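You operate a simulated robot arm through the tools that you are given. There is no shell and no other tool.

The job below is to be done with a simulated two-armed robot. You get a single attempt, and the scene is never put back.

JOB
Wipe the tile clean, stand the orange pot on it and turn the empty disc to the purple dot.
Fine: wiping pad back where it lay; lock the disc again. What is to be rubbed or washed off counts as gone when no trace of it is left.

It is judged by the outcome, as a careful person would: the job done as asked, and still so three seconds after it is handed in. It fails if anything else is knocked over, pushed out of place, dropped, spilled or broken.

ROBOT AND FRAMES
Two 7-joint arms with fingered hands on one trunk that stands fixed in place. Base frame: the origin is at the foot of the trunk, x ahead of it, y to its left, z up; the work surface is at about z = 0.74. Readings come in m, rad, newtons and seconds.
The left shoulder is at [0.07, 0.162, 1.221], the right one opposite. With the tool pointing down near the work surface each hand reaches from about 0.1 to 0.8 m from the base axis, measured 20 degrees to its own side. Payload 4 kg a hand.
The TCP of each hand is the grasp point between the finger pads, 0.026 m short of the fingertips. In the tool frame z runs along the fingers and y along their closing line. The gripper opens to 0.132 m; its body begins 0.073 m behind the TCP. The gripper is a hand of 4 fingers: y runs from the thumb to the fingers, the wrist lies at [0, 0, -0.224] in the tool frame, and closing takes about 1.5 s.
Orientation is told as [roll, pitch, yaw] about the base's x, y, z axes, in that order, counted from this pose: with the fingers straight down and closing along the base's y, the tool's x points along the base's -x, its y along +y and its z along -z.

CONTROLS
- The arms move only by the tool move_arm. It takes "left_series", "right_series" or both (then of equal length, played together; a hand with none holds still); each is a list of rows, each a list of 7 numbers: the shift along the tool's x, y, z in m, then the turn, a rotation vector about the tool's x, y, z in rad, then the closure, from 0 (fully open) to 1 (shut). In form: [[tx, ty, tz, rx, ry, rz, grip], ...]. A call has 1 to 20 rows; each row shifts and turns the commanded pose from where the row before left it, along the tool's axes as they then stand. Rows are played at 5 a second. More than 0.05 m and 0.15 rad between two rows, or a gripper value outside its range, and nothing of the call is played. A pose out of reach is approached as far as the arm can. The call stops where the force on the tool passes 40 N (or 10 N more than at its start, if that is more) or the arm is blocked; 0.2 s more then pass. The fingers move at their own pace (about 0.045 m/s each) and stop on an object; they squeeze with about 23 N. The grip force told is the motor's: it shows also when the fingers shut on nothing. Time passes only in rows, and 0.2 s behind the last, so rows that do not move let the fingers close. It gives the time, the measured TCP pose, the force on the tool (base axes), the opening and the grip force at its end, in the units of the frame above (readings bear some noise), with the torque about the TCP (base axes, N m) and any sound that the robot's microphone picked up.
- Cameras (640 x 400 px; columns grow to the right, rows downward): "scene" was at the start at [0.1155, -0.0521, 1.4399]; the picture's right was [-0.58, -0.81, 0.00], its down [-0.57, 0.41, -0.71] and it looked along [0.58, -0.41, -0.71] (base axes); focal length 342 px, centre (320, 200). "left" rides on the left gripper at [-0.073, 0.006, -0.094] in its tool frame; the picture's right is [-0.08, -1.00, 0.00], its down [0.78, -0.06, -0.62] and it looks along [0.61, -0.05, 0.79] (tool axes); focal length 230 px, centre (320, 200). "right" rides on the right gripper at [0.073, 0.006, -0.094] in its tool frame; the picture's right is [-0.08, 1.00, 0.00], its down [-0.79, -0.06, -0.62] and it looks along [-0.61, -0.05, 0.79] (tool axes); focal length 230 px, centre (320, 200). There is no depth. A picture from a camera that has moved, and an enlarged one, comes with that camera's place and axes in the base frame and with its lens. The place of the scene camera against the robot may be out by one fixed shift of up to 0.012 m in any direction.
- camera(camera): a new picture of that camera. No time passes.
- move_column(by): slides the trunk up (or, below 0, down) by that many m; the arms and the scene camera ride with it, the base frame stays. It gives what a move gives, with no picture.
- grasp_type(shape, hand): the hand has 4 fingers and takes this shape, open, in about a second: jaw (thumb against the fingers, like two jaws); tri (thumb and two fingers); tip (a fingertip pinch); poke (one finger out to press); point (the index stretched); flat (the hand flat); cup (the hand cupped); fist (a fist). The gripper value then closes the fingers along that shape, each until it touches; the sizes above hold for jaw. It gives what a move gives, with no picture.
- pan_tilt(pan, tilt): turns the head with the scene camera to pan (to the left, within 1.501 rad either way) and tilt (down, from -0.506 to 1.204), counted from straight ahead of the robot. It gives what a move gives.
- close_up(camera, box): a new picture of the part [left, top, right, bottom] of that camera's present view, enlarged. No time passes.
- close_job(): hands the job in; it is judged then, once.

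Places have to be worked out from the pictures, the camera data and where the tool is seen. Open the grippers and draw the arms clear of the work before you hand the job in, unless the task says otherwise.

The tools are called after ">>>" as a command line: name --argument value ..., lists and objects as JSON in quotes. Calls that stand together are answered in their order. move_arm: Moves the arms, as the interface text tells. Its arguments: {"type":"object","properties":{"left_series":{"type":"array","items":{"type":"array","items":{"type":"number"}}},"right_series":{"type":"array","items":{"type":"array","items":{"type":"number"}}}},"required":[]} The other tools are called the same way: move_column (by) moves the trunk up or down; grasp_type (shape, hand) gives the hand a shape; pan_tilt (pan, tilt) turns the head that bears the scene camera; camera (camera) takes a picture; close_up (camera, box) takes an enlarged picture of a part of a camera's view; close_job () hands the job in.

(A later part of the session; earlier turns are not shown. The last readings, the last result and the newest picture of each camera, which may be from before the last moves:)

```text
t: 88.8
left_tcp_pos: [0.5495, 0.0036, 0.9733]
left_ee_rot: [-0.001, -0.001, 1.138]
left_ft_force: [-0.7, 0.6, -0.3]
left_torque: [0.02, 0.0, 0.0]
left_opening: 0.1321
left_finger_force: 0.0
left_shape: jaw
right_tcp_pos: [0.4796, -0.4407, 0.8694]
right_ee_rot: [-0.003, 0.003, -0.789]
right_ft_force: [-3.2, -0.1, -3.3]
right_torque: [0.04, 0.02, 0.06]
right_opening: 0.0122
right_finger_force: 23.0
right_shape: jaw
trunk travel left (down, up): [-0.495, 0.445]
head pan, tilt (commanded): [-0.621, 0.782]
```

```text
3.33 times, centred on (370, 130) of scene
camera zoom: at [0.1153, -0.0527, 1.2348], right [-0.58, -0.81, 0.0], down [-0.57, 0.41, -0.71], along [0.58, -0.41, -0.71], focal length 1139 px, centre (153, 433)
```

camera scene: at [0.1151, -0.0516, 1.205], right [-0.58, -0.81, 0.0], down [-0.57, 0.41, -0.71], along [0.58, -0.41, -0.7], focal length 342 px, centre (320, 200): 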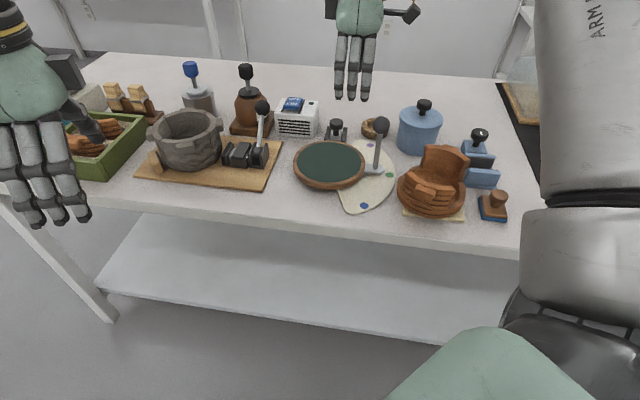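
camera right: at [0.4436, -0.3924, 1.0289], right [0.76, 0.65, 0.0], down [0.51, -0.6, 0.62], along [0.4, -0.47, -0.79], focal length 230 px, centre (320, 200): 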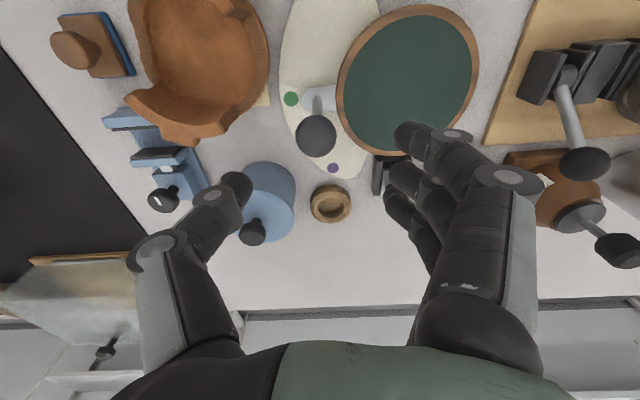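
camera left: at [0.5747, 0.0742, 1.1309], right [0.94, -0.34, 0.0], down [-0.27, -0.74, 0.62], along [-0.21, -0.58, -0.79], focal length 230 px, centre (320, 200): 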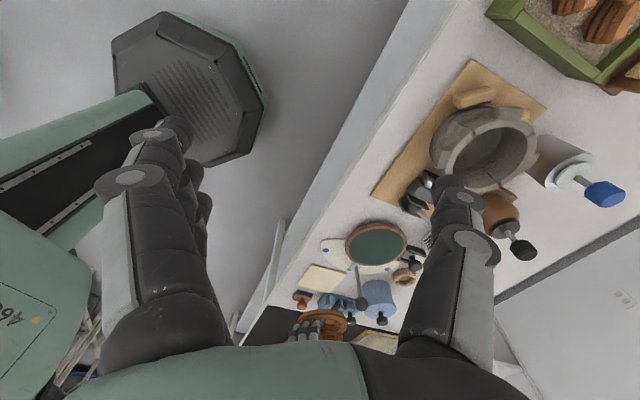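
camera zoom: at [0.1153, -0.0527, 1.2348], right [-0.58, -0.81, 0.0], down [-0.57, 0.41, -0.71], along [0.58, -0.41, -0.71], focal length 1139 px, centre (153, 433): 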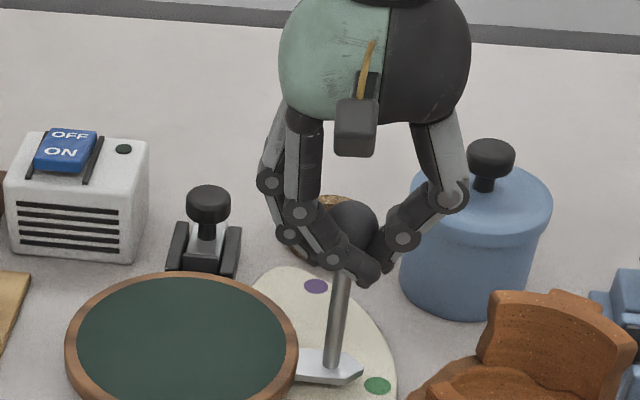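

The ball is caged firmly. I'll drive it along the arc toward purple, first about 25°, and check.

>>> move_arm --right_series '[[-0.0081, 0.0004, 0, 0, 0, 0, 1.0], [-0.008, 0.001, 0, 0, 0, 0, 1.0], [-0.0079, 0.0018, 0, 0, 0, 0, 1.0], [-0.0077, 0.0024, 0, 0, 0, 0, 1.0], [-0.0075, 0.0031, 0, 0, 0, 0, 1.0], [0, 0, 0, 0, 0, 0, 1.0]]'

>>> close_up --camera "scene" --box '[290, 70, 430, 190]'

>>> camera --camera "right"

```text
t: 90.2
left_tcp_pos: [0.5503, 0.0049, 0.9736]
left_ee_rot: [0.0, 0.001, 1.139]
left_ft_force: [-0.1, -0.4, -0.1]
left_torque: [-0.04, 0.01, -0.01]
left_opening: 0.1319
left_finger_force: 0.1
left_shape: jaw
right_tcp_pos: [0.5153, -0.4628, 0.869]
right_ee_rot: [-0.002, 0.001, -0.785]
right_ft_force: [-1.0, 7.1, -8.5]
right_torque: [0.12, -0.04, 0.24]
right_opening: 0.0095
right_finger_force: 23.1
right_shape: jaw
trunk travel left (down, up): [-0.495, 0.445]
head pan, tilt (commanded): [-0.621, 0.782]
```

```text
3.33 times, centred on (360, 130) of scene
camera zoom: at [0.1163, -0.0519, 1.2348], right [-0.58, -0.81, 0.0], down [-0.57, 0.41, -0.71], along [0.58, -0.41, -0.71], focal length 1139 px, centre (187, 433)
```

zoom: 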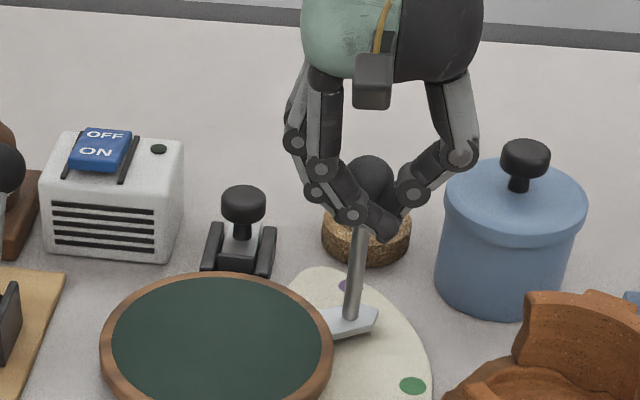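

```text
taken
camera right: at [0.469, -0.4062, 0.9626], right [0.76, 0.65, 0.0], down [0.51, -0.6, 0.62], along [0.4, -0.47, -0.79], focal length 230 px, centre (320, 200)
```

right: 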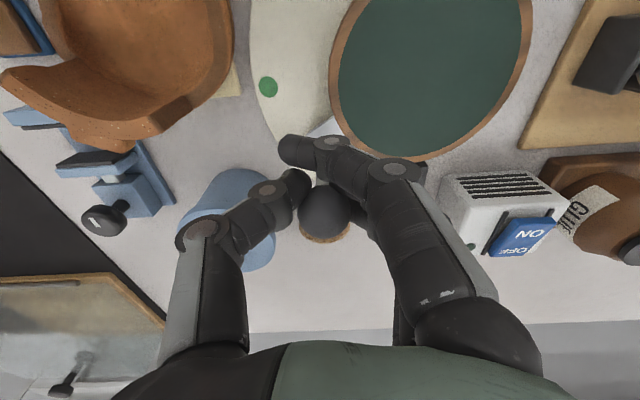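

The disc turns with modest force. I'll continue the remaining arc.

>>> move_arm --right_series '[[-0.0072, 0.0037, 0, 0, 0, 0, 1.0], [-0.0068, 0.0043, 0, 0, 0, 0, 1.0], [-0.0064, 0.0049, 0, 0, 0, 0, 1.0], [-0.006, 0.0055, 0, 0, 0, 0, 1.0], [-0.0054, 0.0059, 0, 0, 0, 0, 1.0], [0, 0, 0, 0, 0, 0, 1.0]]'

>>> close_up --camera "scene" --box '[290, 70, 430, 190]'

>>> close_up --camera "right" --box '[210, 20, 450, 220]'

```text
t: 91.6
left_tcp_pos: [0.5486, 0.0062, 0.9731]
left_ee_rot: [-0.001, 0.001, 1.14]
left_ft_force: [0.1, -0.7, 0.4]
left_torque: [-0.02, 0.0, 0.0]
left_opening: 0.1318
left_finger_force: 0.1
left_shape: jaw
right_tcp_pos: [0.5545, -0.466, 0.8693]
right_ee_rot: [-0.001, 0.002, -0.785]
right_ft_force: [-6.1, 21.4, -13.0]
right_torque: [0.4, 0.23, 0.52]
right_opening: 0.0076
right_finger_force: 22.8
right_shape: jaw
trunk travel left (down, up): [-0.495, 0.445]
head pan, tilt (commanded): [-0.621, 0.782]
```

```text
3.33 times, centred on (360, 130) of scene
camera zoom: at [0.1157, -0.0501, 1.2349], right [-0.58, -0.81, 0.0], down [-0.57, 0.41, -0.71], along [0.58, -0.41, -0.7], focal length 1139 px, centre (187, 433)
```

zoom: 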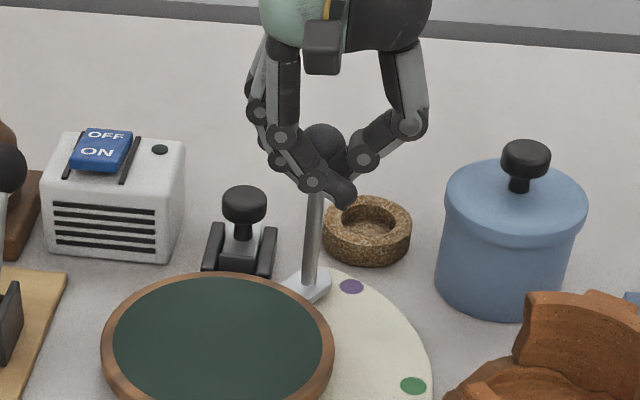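

```text
2.00 times, centred on (330, 120) of right
camera zoom: at [0.5084, -0.4088, 0.9628], right [0.76, 0.65, 0.0], down [0.51, -0.6, 0.62], along [0.4, -0.47, -0.79], focal length 460 px, centre (300, 360)
```

zoom: 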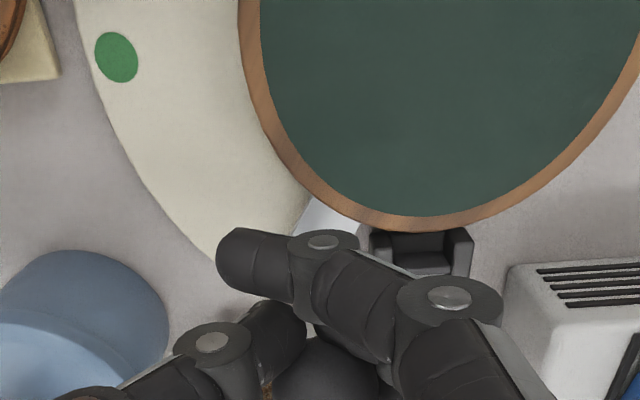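

The pointer is close to purple, but my arc was slightly wide and there is a 21 N pull outward. I'll relieve it toward the centre and look at the alignment.

>>> move_arm --right_series '[[0.0014, 0.0014, 0, 0, 0, 0, 1.0], [0.0014, 0.0014, 0, 0, 0, 0, 1.0], [0, 0, 0, 0, 0, 0, 1.0]]'

>>> close_up --camera "scene" --box '[310, 110, 400, 190]'

>>> camera --camera "left"

```text
t: 92.4
left_tcp_pos: [0.55, 0.0039, 0.9744]
left_ee_rot: [-0.001, -0.001, 1.138]
left_ft_force: [-0.5, -0.9, -0.6]
left_torque: [0.02, -0.04, -0.01]
left_opening: 0.1317
left_finger_force: 0.0
left_shape: jaw
right_tcp_pos: [0.554, -0.4645, 0.8695]
right_ee_rot: [-0.001, 0.0, -0.789]
right_ft_force: [-4.2, 12.0, -12.4]
right_torque: [0.25, 0.17, 0.33]
right_opening: 0.0078
right_finger_force: 23.1
right_shape: jaw
trunk travel left (down, up): [-0.495, 0.445]
head pan, tilt (commanded): [-0.621, 0.782]
```

```text
5.00 times, centred on (355, 150) of scene
camera zoom: at [0.1163, -0.0515, 1.2349], right [-0.58, -0.81, 0.0], down [-0.57, 0.41, -0.71], along [0.58, -0.41, -0.71], focal length 1708 px, centre (145, 450)
```

zoom: 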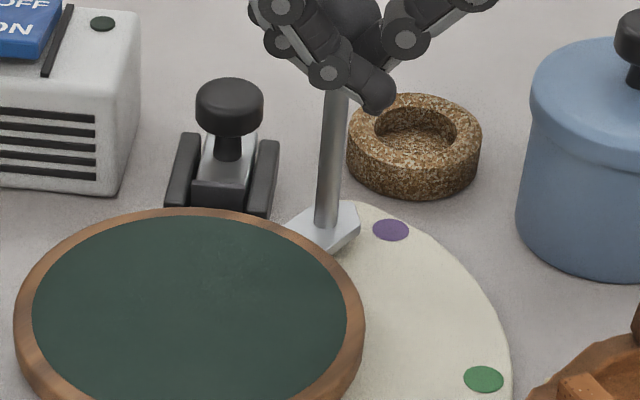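

```text
taken
camera left: at [0.5751, 0.0748, 1.0656], right [0.94, -0.35, 0.0], down [-0.27, -0.74, 0.62], along [-0.21, -0.58, -0.79], focal length 230 px, centre (320, 200)
```

left: 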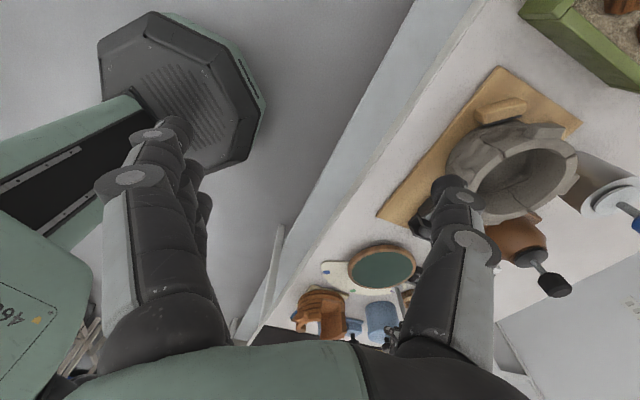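

The pointer looks near purple, possibly a couple of degrees past it. I'll relieve the rest of the load, release the ball, rise, and check from above.

>>> move_arm --right_series '[[0.0014, 0.0012, 0, 0, 0, 0, 1.0], [0.0008, 0.0008, 0, 0, 0, 0, 1.0], [0, 0, 0, 0, 0, 0, 0.92], [0, 0, 0, 0, 0, 0, 0.82], [0, 0, 0, 0, 0, 0, 0.72], [0, 0, 0, 0, 0, 0, 0.62], [0, 0, 0, 0, 0, 0, 0.52], [0, 0, 0, 0, 0, 0, 0.5], [0, 0, -0.03, 0, 0, 0, 0.5], [0, 0, -0.03, 0, 0, 0, 0.5], [0, 0, 0, 0, 0, 0, 0.5]]'

>>> camera --camera "right"

>>> close_up --camera "scene" --box '[310, 100, 400, 190]'

```text
t: 94.8
left_tcp_pos: [0.5496, 0.004, 0.9737]
left_ee_rot: [-0.001, 0.0, 1.14]
left_ft_force: [0.1, -0.5, -0.4]
left_torque: [0.0, 0.02, 0.01]
left_opening: 0.132
left_finger_force: 0.0
left_shape: jaw
right_tcp_pos: [0.5552, -0.4609, 0.9306]
right_ee_rot: [0.0, 0.001, -0.787]
right_ft_force: [-0.6, 0.3, 0.1]
right_torque: [0.02, -0.02, -0.01]
right_opening: 0.0652
right_finger_force: 0.1
right_shape: jaw
trunk travel left (down, up): [-0.495, 0.445]
head pan, tilt (commanded): [-0.621, 0.782]
```

```text
taken
camera right: at [0.5093, -0.4052, 1.0239], right [0.76, 0.65, 0.0], down [0.51, -0.6, 0.62], along [0.4, -0.47, -0.79], focal length 230 px, centre (320, 200)
```

right: 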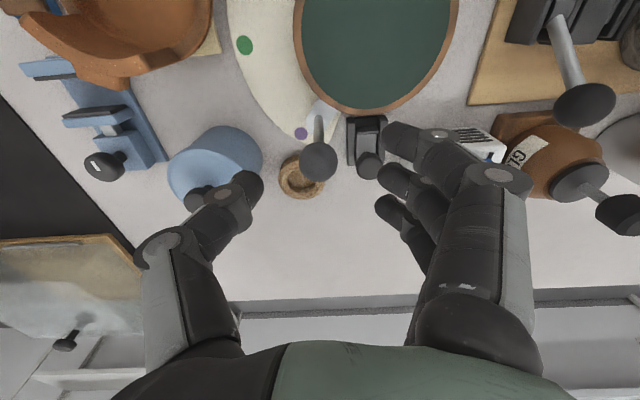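

```text
4.44 times, centred on (355, 145) of scene
camera zoom: at [0.1158, -0.0525, 1.2349], right [-0.58, -0.81, 0.0], down [-0.57, 0.41, -0.71], along [0.58, -0.41, -0.71], focal length 1518 px, centre (164, 444)
```

zoom: 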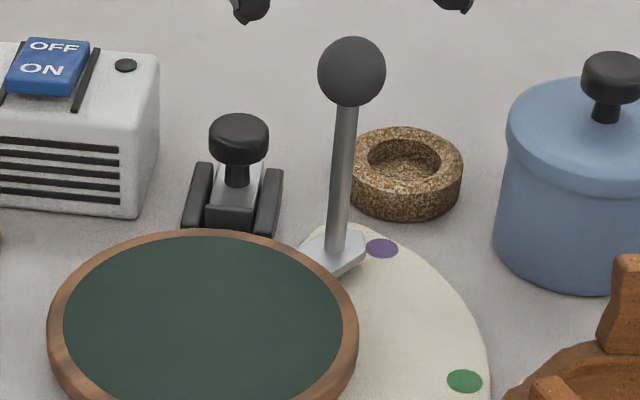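

>>> close_up --camera "right" --box '[220, 20, 400, 180]'

>>> close_up --camera "right" --box '[220, 0, 480, 190]'

```text
2.50 times, centred on (310, 100) of right
camera zoom: at [0.5093, -0.4052, 1.0239], right [0.76, 0.65, 0.0], down [0.51, -0.6, 0.62], along [0.4, -0.47, -0.79], focal length 575 px, centre (345, 450)
```

zoom: 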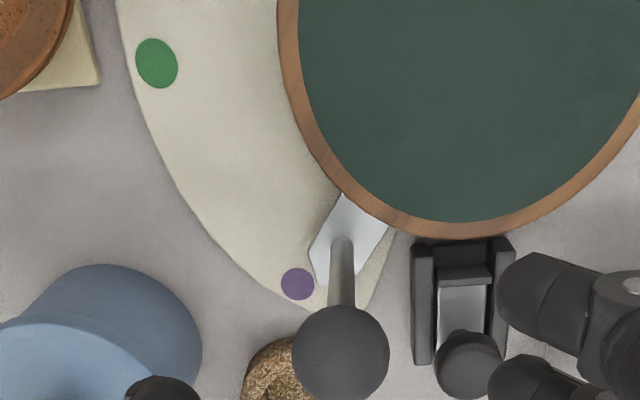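

```text
2.11 times, centred on (350, 95) of right
camera zoom: at [0.5093, -0.4052, 1.0239], right [0.76, 0.65, 0.0], down [0.51, -0.6, 0.62], along [0.4, -0.47, -0.79], focal length 484 px, centre (257, 421)
```

zoom: 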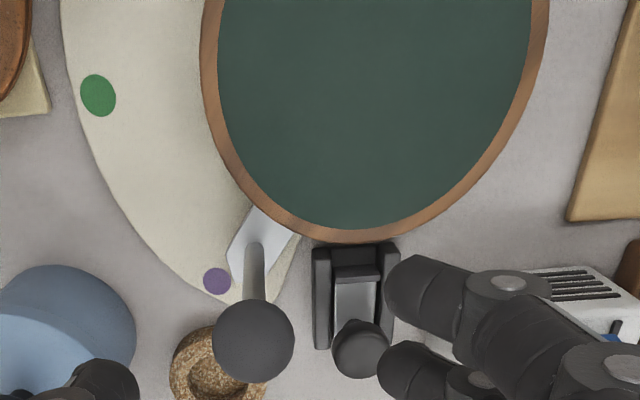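

Measured from above, the pointer is about 2–2.5° past the purple dot's centre. I'll regrip the ball and nudge it back about 4 mm along the arc.

>>> move_arm --right_series '[[0, 0, 0.025, 0, 0, 0, 0.5], [0, 0, 0.025, 0, 0, 0, 0.5], [0, 0, 0.01, 0, 0, 0, 0.5], [0, 0, 0, 0, 0, 0, 0.6], [0, 0, 0, 0, 0, 0, 0.7], [0, 0, 0, 0, 0, 0, 0.8], [0, 0, 0, 0, 0, 0, 0.9], [0, 0, 0, 0, 0, 0, 1.0], [0, 0, 0, 0, 0, 0, 1.0]]'

>>> close_up --camera "scene" --box '[310, 100, 400, 190]'

```text
t: 96.8
left_tcp_pos: [0.5499, 0.0038, 0.9742]
left_ee_rot: [-0.001, -0.002, 1.14]
left_ft_force: [0.2, 0.0, -0.2]
left_torque: [0.0, 0.01, -0.01]
left_opening: 0.1321
left_finger_force: 0.1
left_shape: jaw
right_tcp_pos: [0.553, -0.4604, 0.8686]
right_ee_rot: [-0.001, 0.002, -0.785]
right_ft_force: [-1.8, 3.9, -5.7]
right_torque: [0.07, 0.02, 0.09]
right_opening: 0.0035
right_finger_force: 23.1
right_shape: jaw
trunk travel left (down, up): [-0.495, 0.445]
head pan, tilt (commanded): [-0.621, 0.782]
```

```text
4.44 times, centred on (355, 145) of scene
camera zoom: at [0.1161, -0.052, 1.2347], right [-0.58, -0.81, 0.0], down [-0.57, 0.41, -0.71], along [0.58, -0.41, -0.71], focal length 1518 px, centre (164, 444)
```

zoom: 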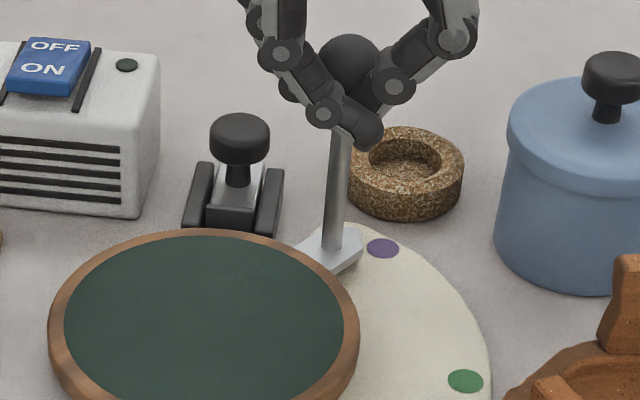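

Gripping shifted it about 2 mm the wrong way, so I'll move back about 6.5 mm along the tangent and look.

>>> move_arm --right_series '[[0.0014, -0.0017, 0, 0, 0, 0, 1.0], [0.0014, -0.0017, 0, 0, 0, 0, 1.0], [0.0013, -0.0016, 0, 0, 0, 0, 1.0], [0, 0, 0, 0, 0, 0, 1.0]]'

>>> close_up --camera "scene" --box '[310, 100, 400, 190]'

```text
t: 97.8
left_tcp_pos: [0.5495, 0.0042, 0.9735]
left_ee_rot: [-0.001, 0.0, 1.138]
left_ft_force: [0.3, 0.4, 1.1]
left_torque: [0.01, 0.05, 0.0]
left_opening: 0.1322
left_finger_force: 0.1
left_shape: jaw
right_tcp_pos: [0.5482, -0.4619, 0.8682]
right_ee_rot: [-0.001, 0.0, -0.788]
right_ft_force: [-1.0, 4.3, -9.8]
right_torque: [0.12, 0.02, 0.04]
right_opening: 0.0028
right_finger_force: 22.9
right_shape: jaw
trunk travel left (down, up): [-0.495, 0.445]
head pan, tilt (commanded): [-0.621, 0.782]
```

```text
4.44 times, centred on (355, 145) of scene
camera zoom: at [0.1166, -0.0521, 1.2348], right [-0.58, -0.81, 0.0], down [-0.57, 0.41, -0.71], along [0.58, -0.41, -0.71], focal length 1518 px, centre (164, 444)
```

zoom: 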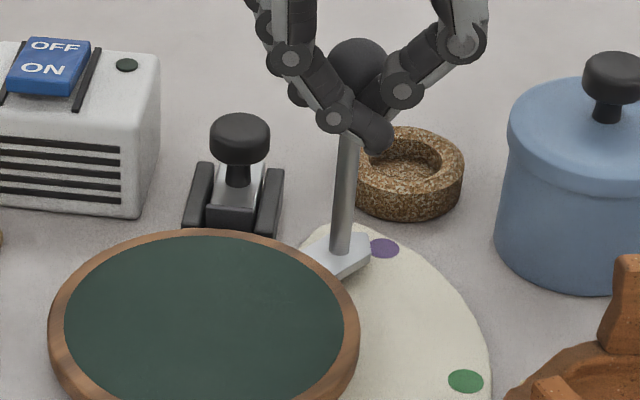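

Now the pointer appears to aim at the purple dot. I'll release, rise, and verify from above.

>>> move_arm --right_series '[[0, 0, 0, 0, 0, 0, 0.92], [0, 0, 0, 0, 0, 0, 0.82], [0, 0, 0, 0, 0, 0, 0.72], [0, 0, 0, 0, 0, 0, 0.62], [0, 0, 0, 0, 0, 0, 0.5], [0, 0, 0, 0, 0, 0, 0.45], [0, 0, -0.03, 0, 0, 0, 0.45], [0.01, 0, -0.03, 0, 0, 0, 0.45], [0.02, 0, -0.01, 0, 0, 0, 0.45], [0, 0, 0, 0, 0, 0, 0.45]]'

>>> close_up --camera "right" --box '[220, 0, 480, 200]'

>>> close_up --camera "scene" --box '[310, 100, 400, 190]'

```text
t: 100.0
left_tcp_pos: [0.5494, 0.0039, 0.9744]
left_ee_rot: [0.001, -0.001, 1.141]
left_ft_force: [0.7, -0.1, -1.1]
left_torque: [-0.01, 0.0, 0.02]
left_opening: 0.132
left_finger_force: 0.1
left_shape: jaw
right_tcp_pos: [0.5267, -0.4403, 0.9394]
right_ee_rot: [-0.002, 0.0, -0.786]
right_ft_force: [0.0, -0.1, 0.4]
right_torque: [-0.01, -0.01, -0.02]
right_opening: 0.072
right_finger_force: 0.0
right_shape: jaw
trunk travel left (down, up): [-0.495, 0.445]
head pan, tilt (commanded): [-0.621, 0.782]
```

```text
2.00 times, centred on (350, 100) of right
camera zoom: at [0.4803, -0.3841, 1.0324], right [0.76, 0.65, 0.0], down [0.51, -0.6, 0.62], along [0.4, -0.47, -0.79], focal length 460 px, centre (260, 400)
```

zoom: 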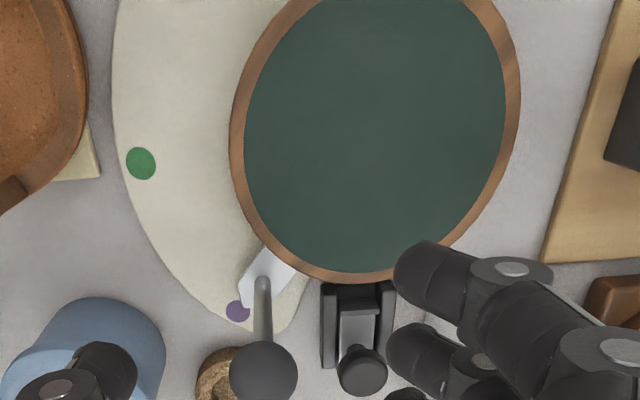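

```text
4.44 times, centred on (355, 145) of scene
camera zoom: at [0.1161, -0.0521, 1.2349], right [-0.58, -0.81, 0.0], down [-0.57, 0.41, -0.71], along [0.58, -0.41, -0.71], focal length 1518 px, centre (164, 444)
```

zoom: 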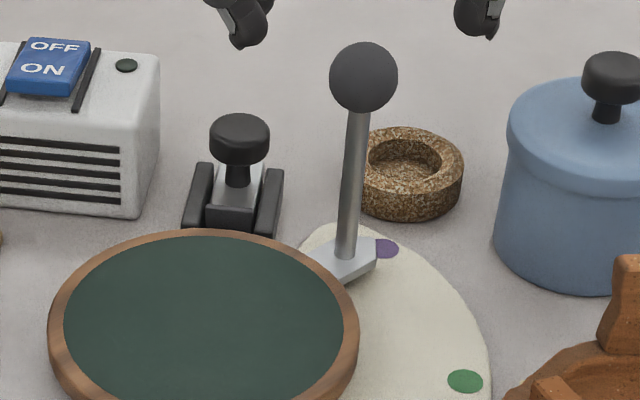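

>>> close_up --camera "right" --box '[310, 110, 390, 180]'

>>> close_up --camera "scene" --box '[370, 140, 405, 170]'

```text
5.71 times, centred on (350, 145) of right
camera zoom: at [0.4803, -0.3841, 1.0324], right [0.76, 0.65, 0.0], down [0.51, -0.6, 0.62], along [0.4, -0.47, -0.79], focal length 1315 px, centre (149, 514)
```

zoom: 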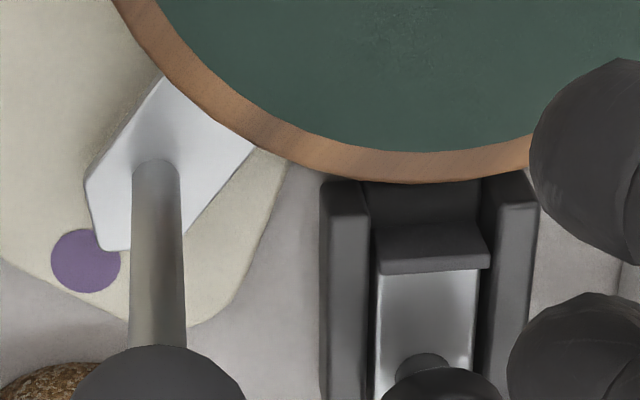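

```text
13.33 times, centred on (388, 155) of scene
camera zoom: at [0.1161, -0.0521, 1.2349], right [-0.58, -0.81, 0.0], down [-0.57, 0.41, -0.71], along [0.58, -0.41, -0.71], focal length 4555 px, centre (-580, 800)
```

zoom: 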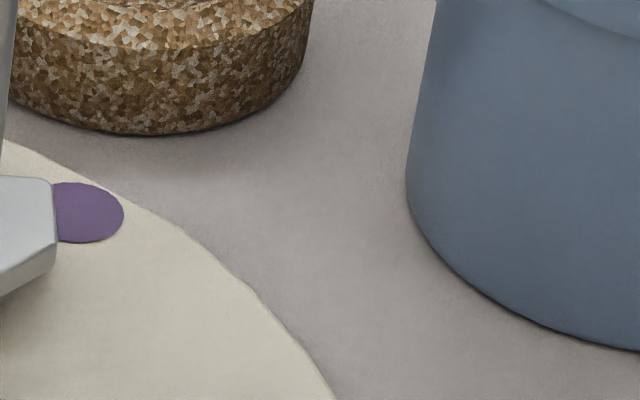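

Triangulating with both cameras, the pointer is within about 1.5° of the purple dot's centre, and its tip touches the dot. Now I'll go back to the slider knob, routing around the handle ball, to lock the disc.

>>> move_arm --right_series '[[0, 0.04, 0, 0, 0, 0, 0.5], [-0.01, 0.034, 0, 0, 0, 0, 0.55], [-0.025, 0, 0.02, 0, 0, 0, 0.6], [-0.025, 0, 0.025, 0, 0, 0, 0.62], [-0.022, 0, 0.02, 0, 0, 0, 0.62], [-0.018, 0, 0.015, 0, 0, 0, 0.62], [0, 0, 0, 0, 0, 0, 0.62]]'

>>> camera --camera "right"

>>> close_up --camera "scene" --box '[280, 60, 420, 190]'

```text
t: 101.6
left_tcp_pos: [0.5486, 0.0047, 0.9743]
left_ee_rot: [-0.001, 0.0, 1.14]
left_ft_force: [0.0, 0.2, -0.3]
left_torque: [0.0, 0.0, 0.04]
left_opening: 0.1317
left_finger_force: 0.1
left_shape: jaw
right_tcp_pos: [0.6347, -0.4589, 0.8528]
right_ee_rot: [0.001, -0.004, -0.788]
right_ft_force: [-0.2, -0.6, -0.6]
right_torque: [-0.02, -0.02, -0.01]
right_opening: 0.051
right_finger_force: 0.0
right_shape: jaw
right hand out of reach, approached as far as the arm can: row 4, 5, 6
trunk travel left (down, up): [-0.495, 0.445]
head pan, tilt (commanded): [-0.621, 0.782]
```

```text
taken
camera right: at [0.5878, -0.4023, 0.9471], right [0.76, 0.65, 0.0], down [0.51, -0.6, 0.62], along [0.4, -0.47, -0.79], focal length 230 px, centre (320, 200)
```

right: 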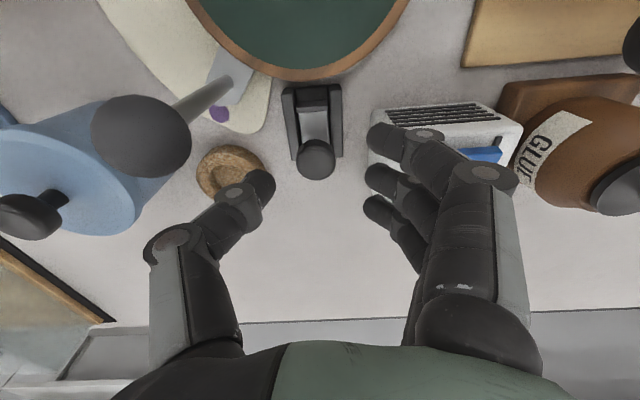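

```text
3.08 times, centred on (350, 125) of scene
camera zoom: at [0.1152, -0.0517, 1.235], right [-0.58, -0.81, 0.0], down [-0.57, 0.41, -0.71], along [0.58, -0.41, -0.7], focal length 1051 px, centre (228, 431)
```

zoom: 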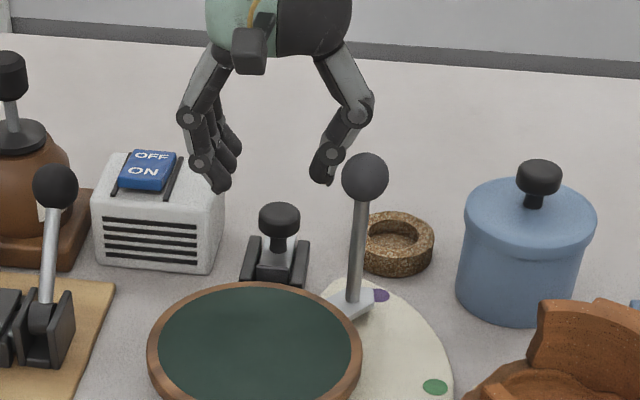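

The knob is at (a≈0.121, b≈0.7815). I'll align as before and lower in two stages.

>>> move_arm --right_series '[[0, -0.0173, 0, 0, 0, 0, 0.62], [-0.0067, 0, 0.012, 0, 0, 0, 0.64], [0, 0, 0.012, 0, 0, 0, 0.66], [0, 0, 0, 0, 0, 0, 0.66]]'

>>> close_up --camera "right" --box '[210, 50, 450, 240]'

>>> close_up --camera "scene" --box '[290, 70, 400, 170]'

```text
t: 102.6
left_tcp_pos: [0.5492, 0.0043, 0.9742]
left_ee_rot: [0.002, 0.0, 1.14]
left_ft_force: [0.5, -0.1, -0.3]
left_torque: [0.01, -0.04, 0.01]
left_opening: 0.1316
left_finger_force: 0.1
left_shape: jaw
right_tcp_pos: [0.6273, -0.475, 0.8306]
right_ee_rot: [-0.002, 0.0, -0.786]
right_ft_force: [-0.5, 0.4, 0.5]
right_torque: [-0.02, 0.0, -0.01]
right_opening: 0.0453
right_finger_force: 0.1
right_shape: jaw
trunk travel left (down, up): [-0.495, 0.445]
head pan, tilt (commanded): [-0.621, 0.782]
```

```text
2.11 times, centred on (330, 145) of right
camera zoom: at [0.5811, -0.4186, 0.9232], right [0.76, 0.65, 0.0], down [0.51, -0.6, 0.62], along [0.4, -0.47, -0.79], focal length 484 px, centre (299, 316)
```

zoom: 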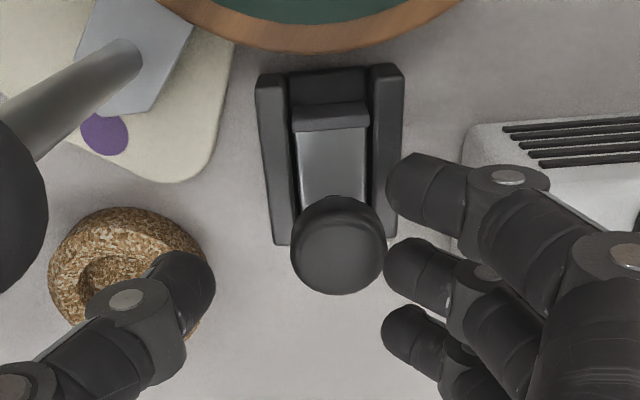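

```text
4.00 times, centred on (345, 120) of scene
camera zoom: at [0.1156, -0.0518, 1.2349], right [-0.58, -0.81, 0.0], down [-0.57, 0.41, -0.71], along [0.58, -0.41, -0.71], focal length 1366 px, centre (220, 520)
```

zoom: 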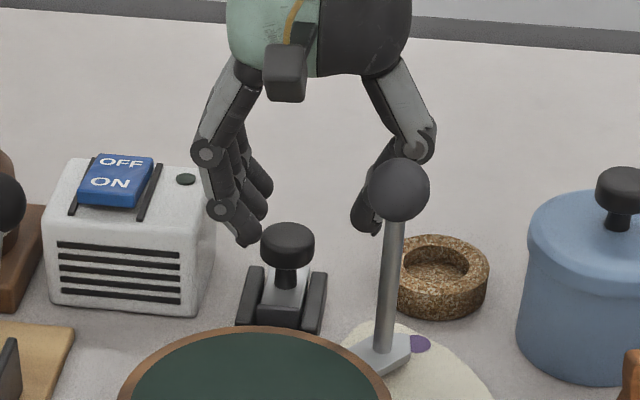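

Alignment is the same as for unlocking. I'll lower to knob height.

>>> move_arm --right_series '[[0, 0, 0.013, 0, 0, 0, 0.66], [0, 0, 0.013, 0, 0, 0, 0.66], [0, 0, 0, 0, 0, 0, 0.66]]'

>>> close_up --camera "right" --box '[210, 50, 450, 240]'

```text
t: 103.4
left_tcp_pos: [0.5487, 0.005, 0.9741]
left_ee_rot: [0.0, 0.002, 1.14]
left_ft_force: [-0.6, -0.8, -0.1]
left_torque: [0.01, -0.03, 0.02]
left_opening: 0.1318
left_finger_force: 0.1
left_shape: jaw
right_tcp_pos: [0.6259, -0.4734, 0.8032]
right_ee_rot: [-0.003, 0.0, -0.786]
right_ft_force: [-0.1, 1.0, 0.6]
right_torque: [0.02, -0.01, 0.01]
right_opening: 0.0454
right_finger_force: 0.1
right_shape: jaw
trunk travel left (down, up): [-0.495, 0.445]
head pan, tilt (commanded): [-0.621, 0.782]
```

```text
2.11 times, centred on (330, 145) of right
camera zoom: at [0.5809, -0.4177, 0.8962], right [0.76, 0.65, 0.0], down [0.51, -0.6, 0.62], along [0.4, -0.47, -0.79], focal length 484 px, centre (299, 316)
```

zoom: 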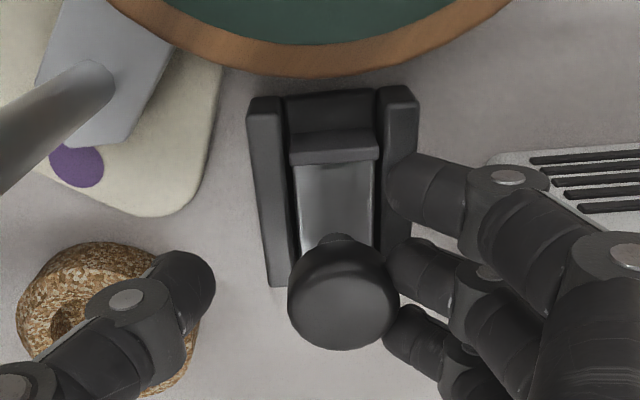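

No contact forces. I'll close on the knob, then slide it back toward the disc.

>>> move_arm --right_series '[[0, 0, 0, 0, 0, 0, 0.74], [0, 0, 0, 0, 0, 0, 0.82], [0, 0, 0, 0, 0, 0, 0.9], [0, 0, 0, 0, 0, 0, 1.0], [0, 0, 0, 0, 0, 0, 1.0], [0, 0, 0, 0, 0, 0, 1.0], [0.004, 0, 0, 0, 0, 0, 1.0], [0.004, 0, 0, 0, 0, 0, 1.0], [0.004, 0, 0, 0, 0, 0, 1.0], [0, 0, 0, 0, 0, 0, 1.0]]'

>>> close_up --camera "right" --box '[210, 50, 450, 240]'

>>> close_up --camera "scene" --box '[290, 70, 400, 170]'

```text
t: 105.6
left_tcp_pos: [0.5497, 0.0028, 0.974]
left_ee_rot: [-0.001, -0.002, 1.139]
left_ft_force: [1.1, -0.9, -0.2]
left_torque: [-0.02, 0.0, 0.01]
left_opening: 0.1317
left_finger_force: 0.1
left_shape: jaw
right_tcp_pos: [0.6185, -0.4667, 0.8029]
right_ee_rot: [0.0, 0.001, -0.789]
right_ft_force: [-6.0, -6.8, -2.1]
right_torque: [-0.11, 0.13, -0.06]
right_opening: 0.0087
right_finger_force: 23.2
right_shape: jaw
trunk travel left (down, up): [-0.495, 0.445]
head pan, tilt (commanded): [-0.621, 0.782]
```

```text
2.11 times, centred on (330, 145) of right
camera zoom: at [0.5719, -0.4111, 0.8961], right [0.76, 0.65, 0.0], down [0.51, -0.6, 0.62], along [0.4, -0.47, -0.79], focal length 484 px, centre (299, 316)
```

zoom: 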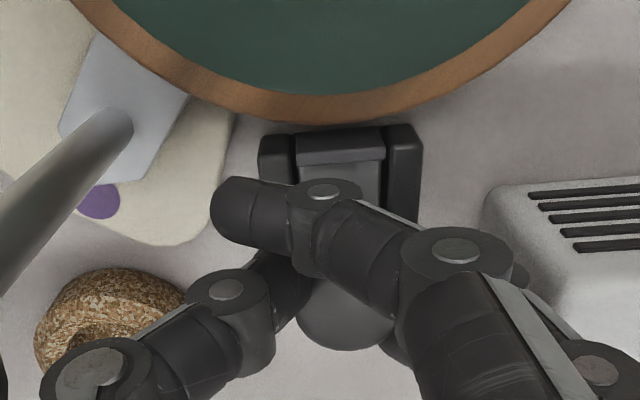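

```text
4.00 times, centred on (345, 120) of scene
camera zoom: at [0.115, -0.053, 1.2349], right [-0.58, -0.81, 0.0], down [-0.57, 0.41, -0.71], along [0.58, -0.41, -0.71], focal length 1366 px, centre (220, 520)
```

zoom: 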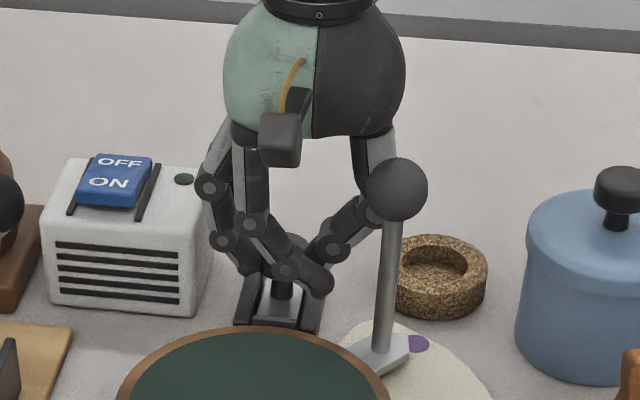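

The brake block is approaching the rim. I'll take out the side load and continue in 2 mm steps until it presses.

>>> move_arm --right_series '[[0.002, -0.002, 0, 0, 0, 0, 1.0], [0.002, 0, 0, 0, 0, 0, 1.0], [0, 0, 0, 0, 0, 0, 1.0]]'

>>> close_up --camera "right" --box '[210, 50, 450, 240]'

```text
t: 106.4
left_tcp_pos: [0.5489, 0.0051, 0.9736]
left_ee_rot: [0.0, 0.0, 1.14]
left_ft_force: [0.0, -0.2, 0.3]
left_torque: [0.02, -0.06, -0.01]
left_opening: 0.1321
left_finger_force: 0.1
left_shape: jaw
right_tcp_pos: [0.6135, -0.4642, 0.8039]
right_ee_rot: [0.0, 0.002, -0.786]
right_ft_force: [-4.2, -1.6, -5.8]
right_torque: [-0.03, 0.12, 0.08]
right_opening: 0.009
right_finger_force: 23.1
right_shape: jaw
trunk travel left (down, up): [-0.495, 0.445]
head pan, tilt (commanded): [-0.621, 0.782]
```

```text
2.11 times, centred on (330, 145) of right
camera zoom: at [0.5685, -0.4086, 0.8963], right [0.76, 0.65, 0.0], down [0.51, -0.6, 0.62], along [0.4, -0.47, -0.79], focal length 484 px, centre (299, 316)
```

zoom: 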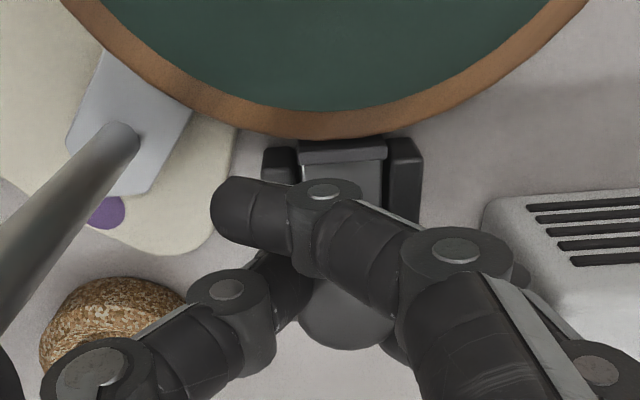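

>>> move_arm --right_series '[[0.002, 0, 0, 0, 0, 0, 1.0], [0.0015, 0, 0, 0, 0, 0, 1.0], [0, 0, 0, 0, 0, 0, 1.0]]'

>>> close_up --camera "right" --box '[210, 50, 450, 240]'

```text
t: 107.2
left_tcp_pos: [0.5492, 0.0029, 0.974]
left_ee_rot: [0.004, 0.0, 1.141]
left_ft_force: [-0.6, 0.2, 0.1]
left_torque: [0.03, 0.01, 0.01]
left_opening: 0.1321
left_finger_force: 0.1
left_shape: jaw
right_tcp_pos: [0.6141, -0.4628, 0.8028]
right_ee_rot: [-0.002, 0.002, -0.787]
right_ft_force: [2.9, -6.6, -3.9]
right_torque: [-0.11, -0.04, -0.06]
right_opening: 0.009
right_finger_force: 23.0
right_shape: jaw
trunk travel left (down, up): [-0.495, 0.445]
head pan, tilt (commanded): [-0.621, 0.782]
```

```text
2.11 times, centred on (330, 145) of right
camera zoom: at [0.5668, -0.4071, 0.8961], right [0.76, 0.65, 0.0], down [0.51, -0.6, 0.62], along [0.4, -0.47, -0.79], focal length 484 px, centre (299, 316)
```

zoom: 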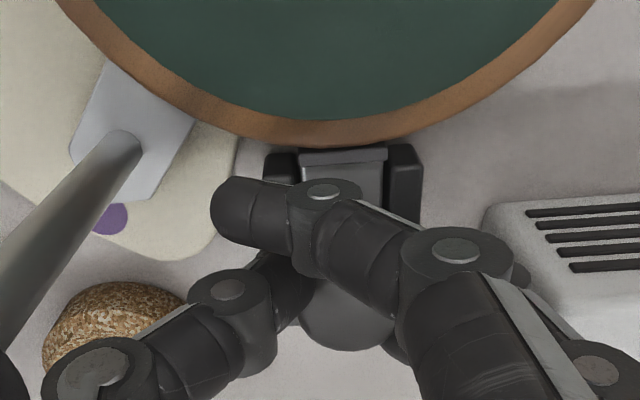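

Resistance is building at 6.7 N. I'll press slightly more to make sure the slider is fully home.

>>> move_arm --right_series '[[0.0015, 0, 0, 0, 0, 0, 1.0], [0.0015, 0, 0, 0, 0, 0, 1.0], [0, 0, 0, 0, 0, 0, 1.0]]'

>>> close_up --camera "right" --box '[210, 50, 450, 240]'

```text
t: 108.0
left_tcp_pos: [0.5496, 0.0032, 0.9724]
left_ee_rot: [0.003, -0.001, 1.139]
left_ft_force: [-0.8, 1.2, 0.3]
left_torque: [0.04, -0.07, 0.01]
left_opening: 0.1323
left_finger_force: 0.0
left_shape: jaw
right_tcp_pos: [0.6122, -0.4626, 0.8021]
right_ee_rot: [-0.001, -0.002, -0.788]
right_ft_force: [12.4, -17.0, 1.8]
right_torque: [-0.27, -0.28, -0.34]
right_opening: 0.009
right_finger_force: 22.9
right_shape: jaw
trunk travel left (down, up): [-0.495, 0.445]
head pan, tilt (commanded): [-0.621, 0.782]
```

```text
2.11 times, centred on (330, 145) of right
camera zoom: at [0.5654, -0.4058, 0.8958], right [0.76, 0.65, 0.0], down [0.51, -0.6, 0.62], along [0.4, -0.47, -0.79], focal length 484 px, centre (299, 316)
```

zoom: 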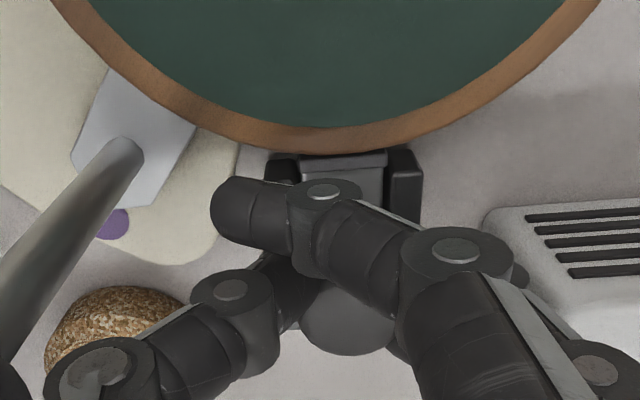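

About 21 N against the stop: the lock is fully home. I'll ease the pressure, release the knob, and lift away.

>>> move_arm --right_series '[[-0.002, 0, 0, 0, 0, 0, 1.0], [-0.0015, 0, 0, 0, 0, 0, 1.0], [0, 0, 0, 0, 0, 0, 0.92], [0, 0, 0, 0, 0, 0, 0.82], [0, 0, 0, 0, 0, 0, 0.74], [0, 0, 0, 0, 0, 0, 0.66], [0, 0, 0, 0, 0, 0, 0.66], [0, 0, -0.02, 0, 0, 0, 0.66], [0, 0, -0.03, 0, 0, 0, 0.66], [0, 0, 0, 0, 0, 0, 0.66]]'

>>> camera --camera "right"

>>> close_up --camera "right" --box '[200, 20, 440, 200]'

>>> close_up --camera "scene" --box '[280, 70, 400, 190]'

```text
t: 110.2
left_tcp_pos: [0.5483, 0.005, 0.9751]
left_ee_rot: [-0.001, -0.001, 1.14]
left_ft_force: [-0.9, -0.1, -0.1]
left_torque: [0.02, 0.02, -0.01]
left_opening: 0.1318
left_finger_force: 0.1
left_shape: jaw
right_tcp_pos: [0.6124, -0.4633, 0.8527]
right_ee_rot: [-0.003, 0.001, -0.79]
right_ft_force: [0.0, 0.0, 0.3]
right_torque: [0.0, -0.02, 0.01]
right_opening: 0.0449
right_finger_force: 0.0
right_shape: jaw
trunk travel left (down, up): [-0.495, 0.445]
head pan, tilt (commanded): [-0.621, 0.782]
```

```text
taken
camera right: at [0.5667, -0.4075, 0.9463], right [0.76, 0.65, 0.0], down [0.51, -0.6, 0.62], along [0.4, -0.47, -0.79], focal length 230 px, centre (320, 200)
```

right: 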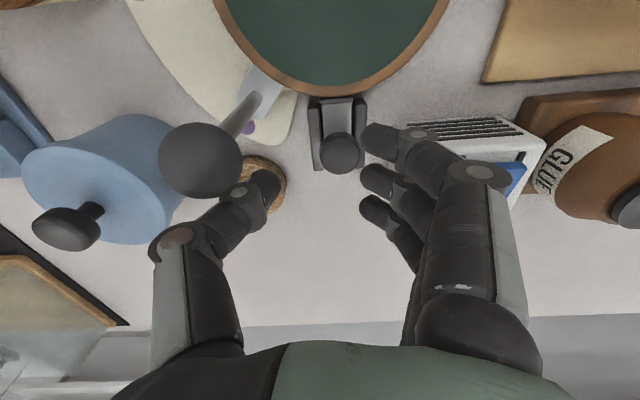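

```text
2.22 times, centred on (320, 110) of right
camera zoom: at [0.5667, -0.4075, 0.9463], right [0.76, 0.65, 0.0], down [0.51, -0.6, 0.62], along [0.4, -0.47, -0.79], focal length 511 px, centre (320, 400)
```

zoom: 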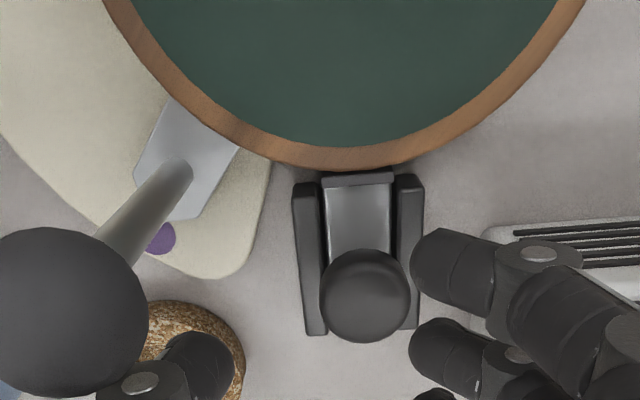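

```text
3.33 times, centred on (340, 130) of scene
camera zoom: at [0.1159, -0.0526, 1.2348], right [-0.58, -0.81, 0.0], down [-0.57, 0.41, -0.71], along [0.58, -0.41, -0.71], focal length 1139 px, centre (253, 433)
```

zoom: 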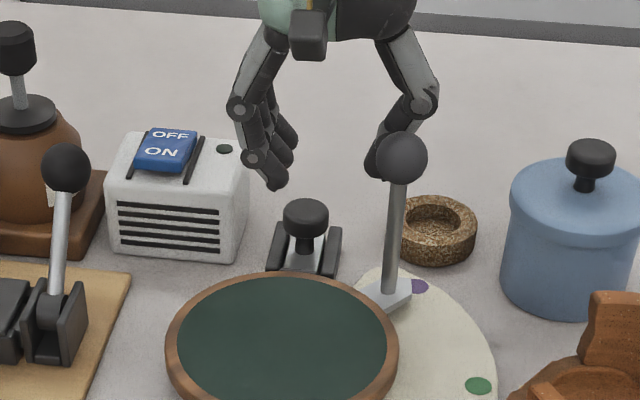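

The brake block is against the rim again, so the disc is locked. I'll withdraw around the handle ball and verify the pointer from a clearer viewpoint.

>>> move_arm --right_series '[[0, 0.015, -0.01, 0, 0, 0, 0.66], [0, 0.015, -0.015, 0, 0, 0, 0.66], [0.025, 0, -0.02, 0, 0, 0, 0.6], [0.03, 0, -0.02, 0, 0, 0, 0.5], [0.035, 0, -0.02, 0, 0, 0, 0.4], [0.04, 0, 0, 0, 0, 0, 0.3], [0.04, 0, 0, 0, 0, 0, 0.3], [0, 0, 0, 0, 0, 0, 0.3]]'

>>> camera --camera "right"

>>> close_up --camera "scene" --box '[280, 90, 420, 200]'

```text
t: 112.0
left_tcp_pos: [0.5494, 0.0045, 0.9742]
left_ee_rot: [0.001, 0.0, 1.139]
left_ft_force: [-0.7, 0.2, 0.3]
left_torque: [0.02, 0.04, -0.02]
left_opening: 0.1318
left_finger_force: 0.0
left_shape: jaw
right_tcp_pos: [0.5092, -0.3214, 0.9358]
right_ee_rot: [0.0, -0.002, -0.787]
right_ft_force: [0.7, -0.5, -0.2]
right_torque: [0.0, 0.04, 0.05]
right_opening: 0.0918
right_finger_force: 0.0
right_shape: jaw
right hand out of reach, approached as far as the arm can: row 2
trunk travel left (down, up): [-0.495, 0.445]
head pan, tilt (commanded): [-0.621, 0.782]
```

```text
taken
camera right: at [0.4637, -0.2661, 1.0279], right [0.76, 0.65, 0.0], down [0.51, -0.6, 0.62], along [0.4, -0.47, -0.79], focal length 230 px, centre (320, 200)
```

right: 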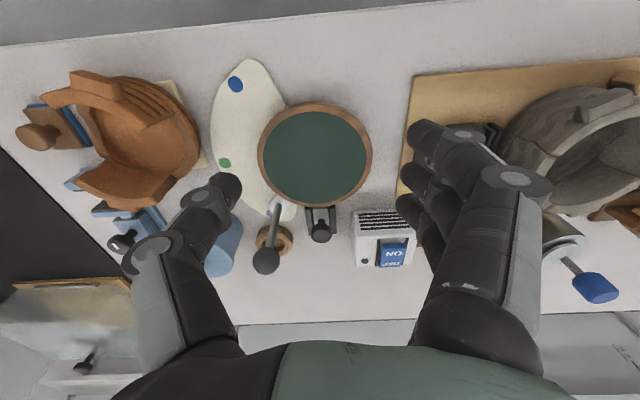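

```text
3.64 times, centred on (350, 145) of scene
camera zoom: at [0.1163, -0.0524, 1.2348], right [-0.58, -0.81, 0.0], down [-0.57, 0.41, -0.71], along [0.58, -0.41, -0.71], focal length 1242 px, centre (211, 400)
```

zoom: 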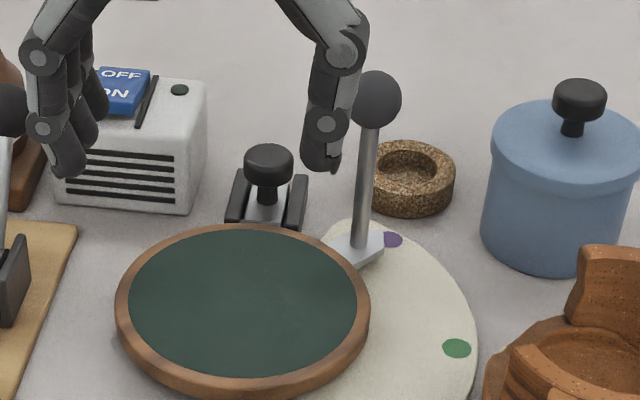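

>>> close_up --camera "right" --box '[200, 50, 390, 250]'

>>> close_up --camera "right" --box '[250, 180, 320, 230]'

>>> close_up --camera "scene" --box '[365, 140, 405, 175]'

```text
2.00 times, centred on (295, 150) of right
camera zoom: at [0.4637, -0.2661, 1.0279], right [0.76, 0.65, 0.0], down [0.51, -0.6, 0.62], along [0.4, -0.47, -0.79], focal length 460 px, centre (370, 300)
```

zoom: 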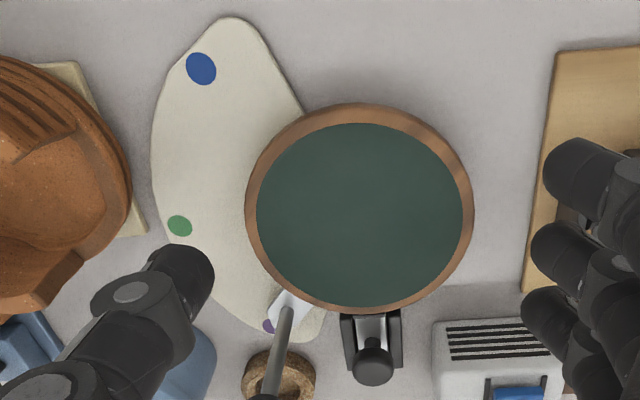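

```text
8.00 times, centred on (285, 205) of right
camera zoom: at [0.4637, -0.2661, 1.0279], right [0.76, 0.65, 0.0], down [0.51, -0.6, 0.62], along [0.4, -0.47, -0.79], focal length 1841 px, centre (600, 160)
```

zoom: 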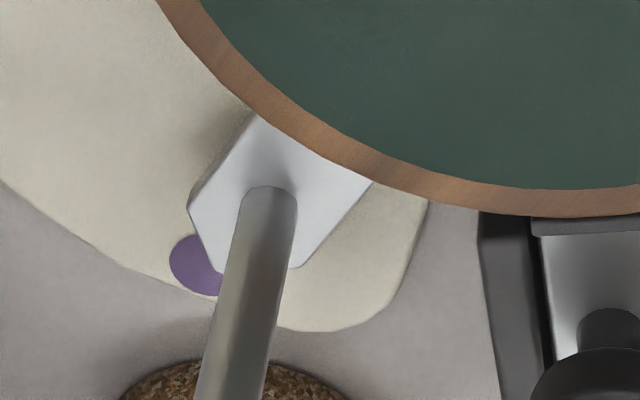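

```text
11.43 times, centred on (385, 158) of scene
camera zoom: at [0.1163, -0.0524, 1.2348], right [-0.58, -0.81, 0.0], down [-0.57, 0.41, -0.71], along [0.58, -0.41, -0.71], focal length 3904 px, centre (-423, 686)
```

zoom: 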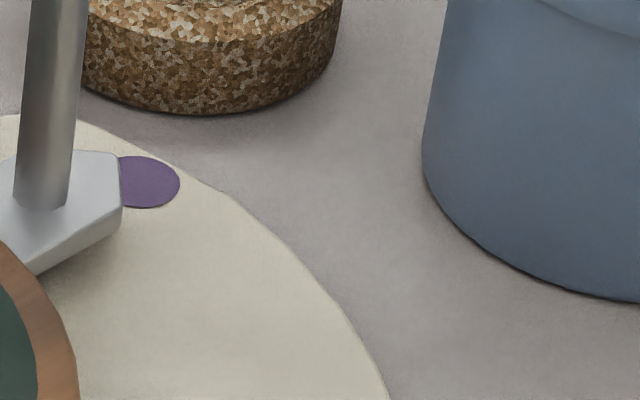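

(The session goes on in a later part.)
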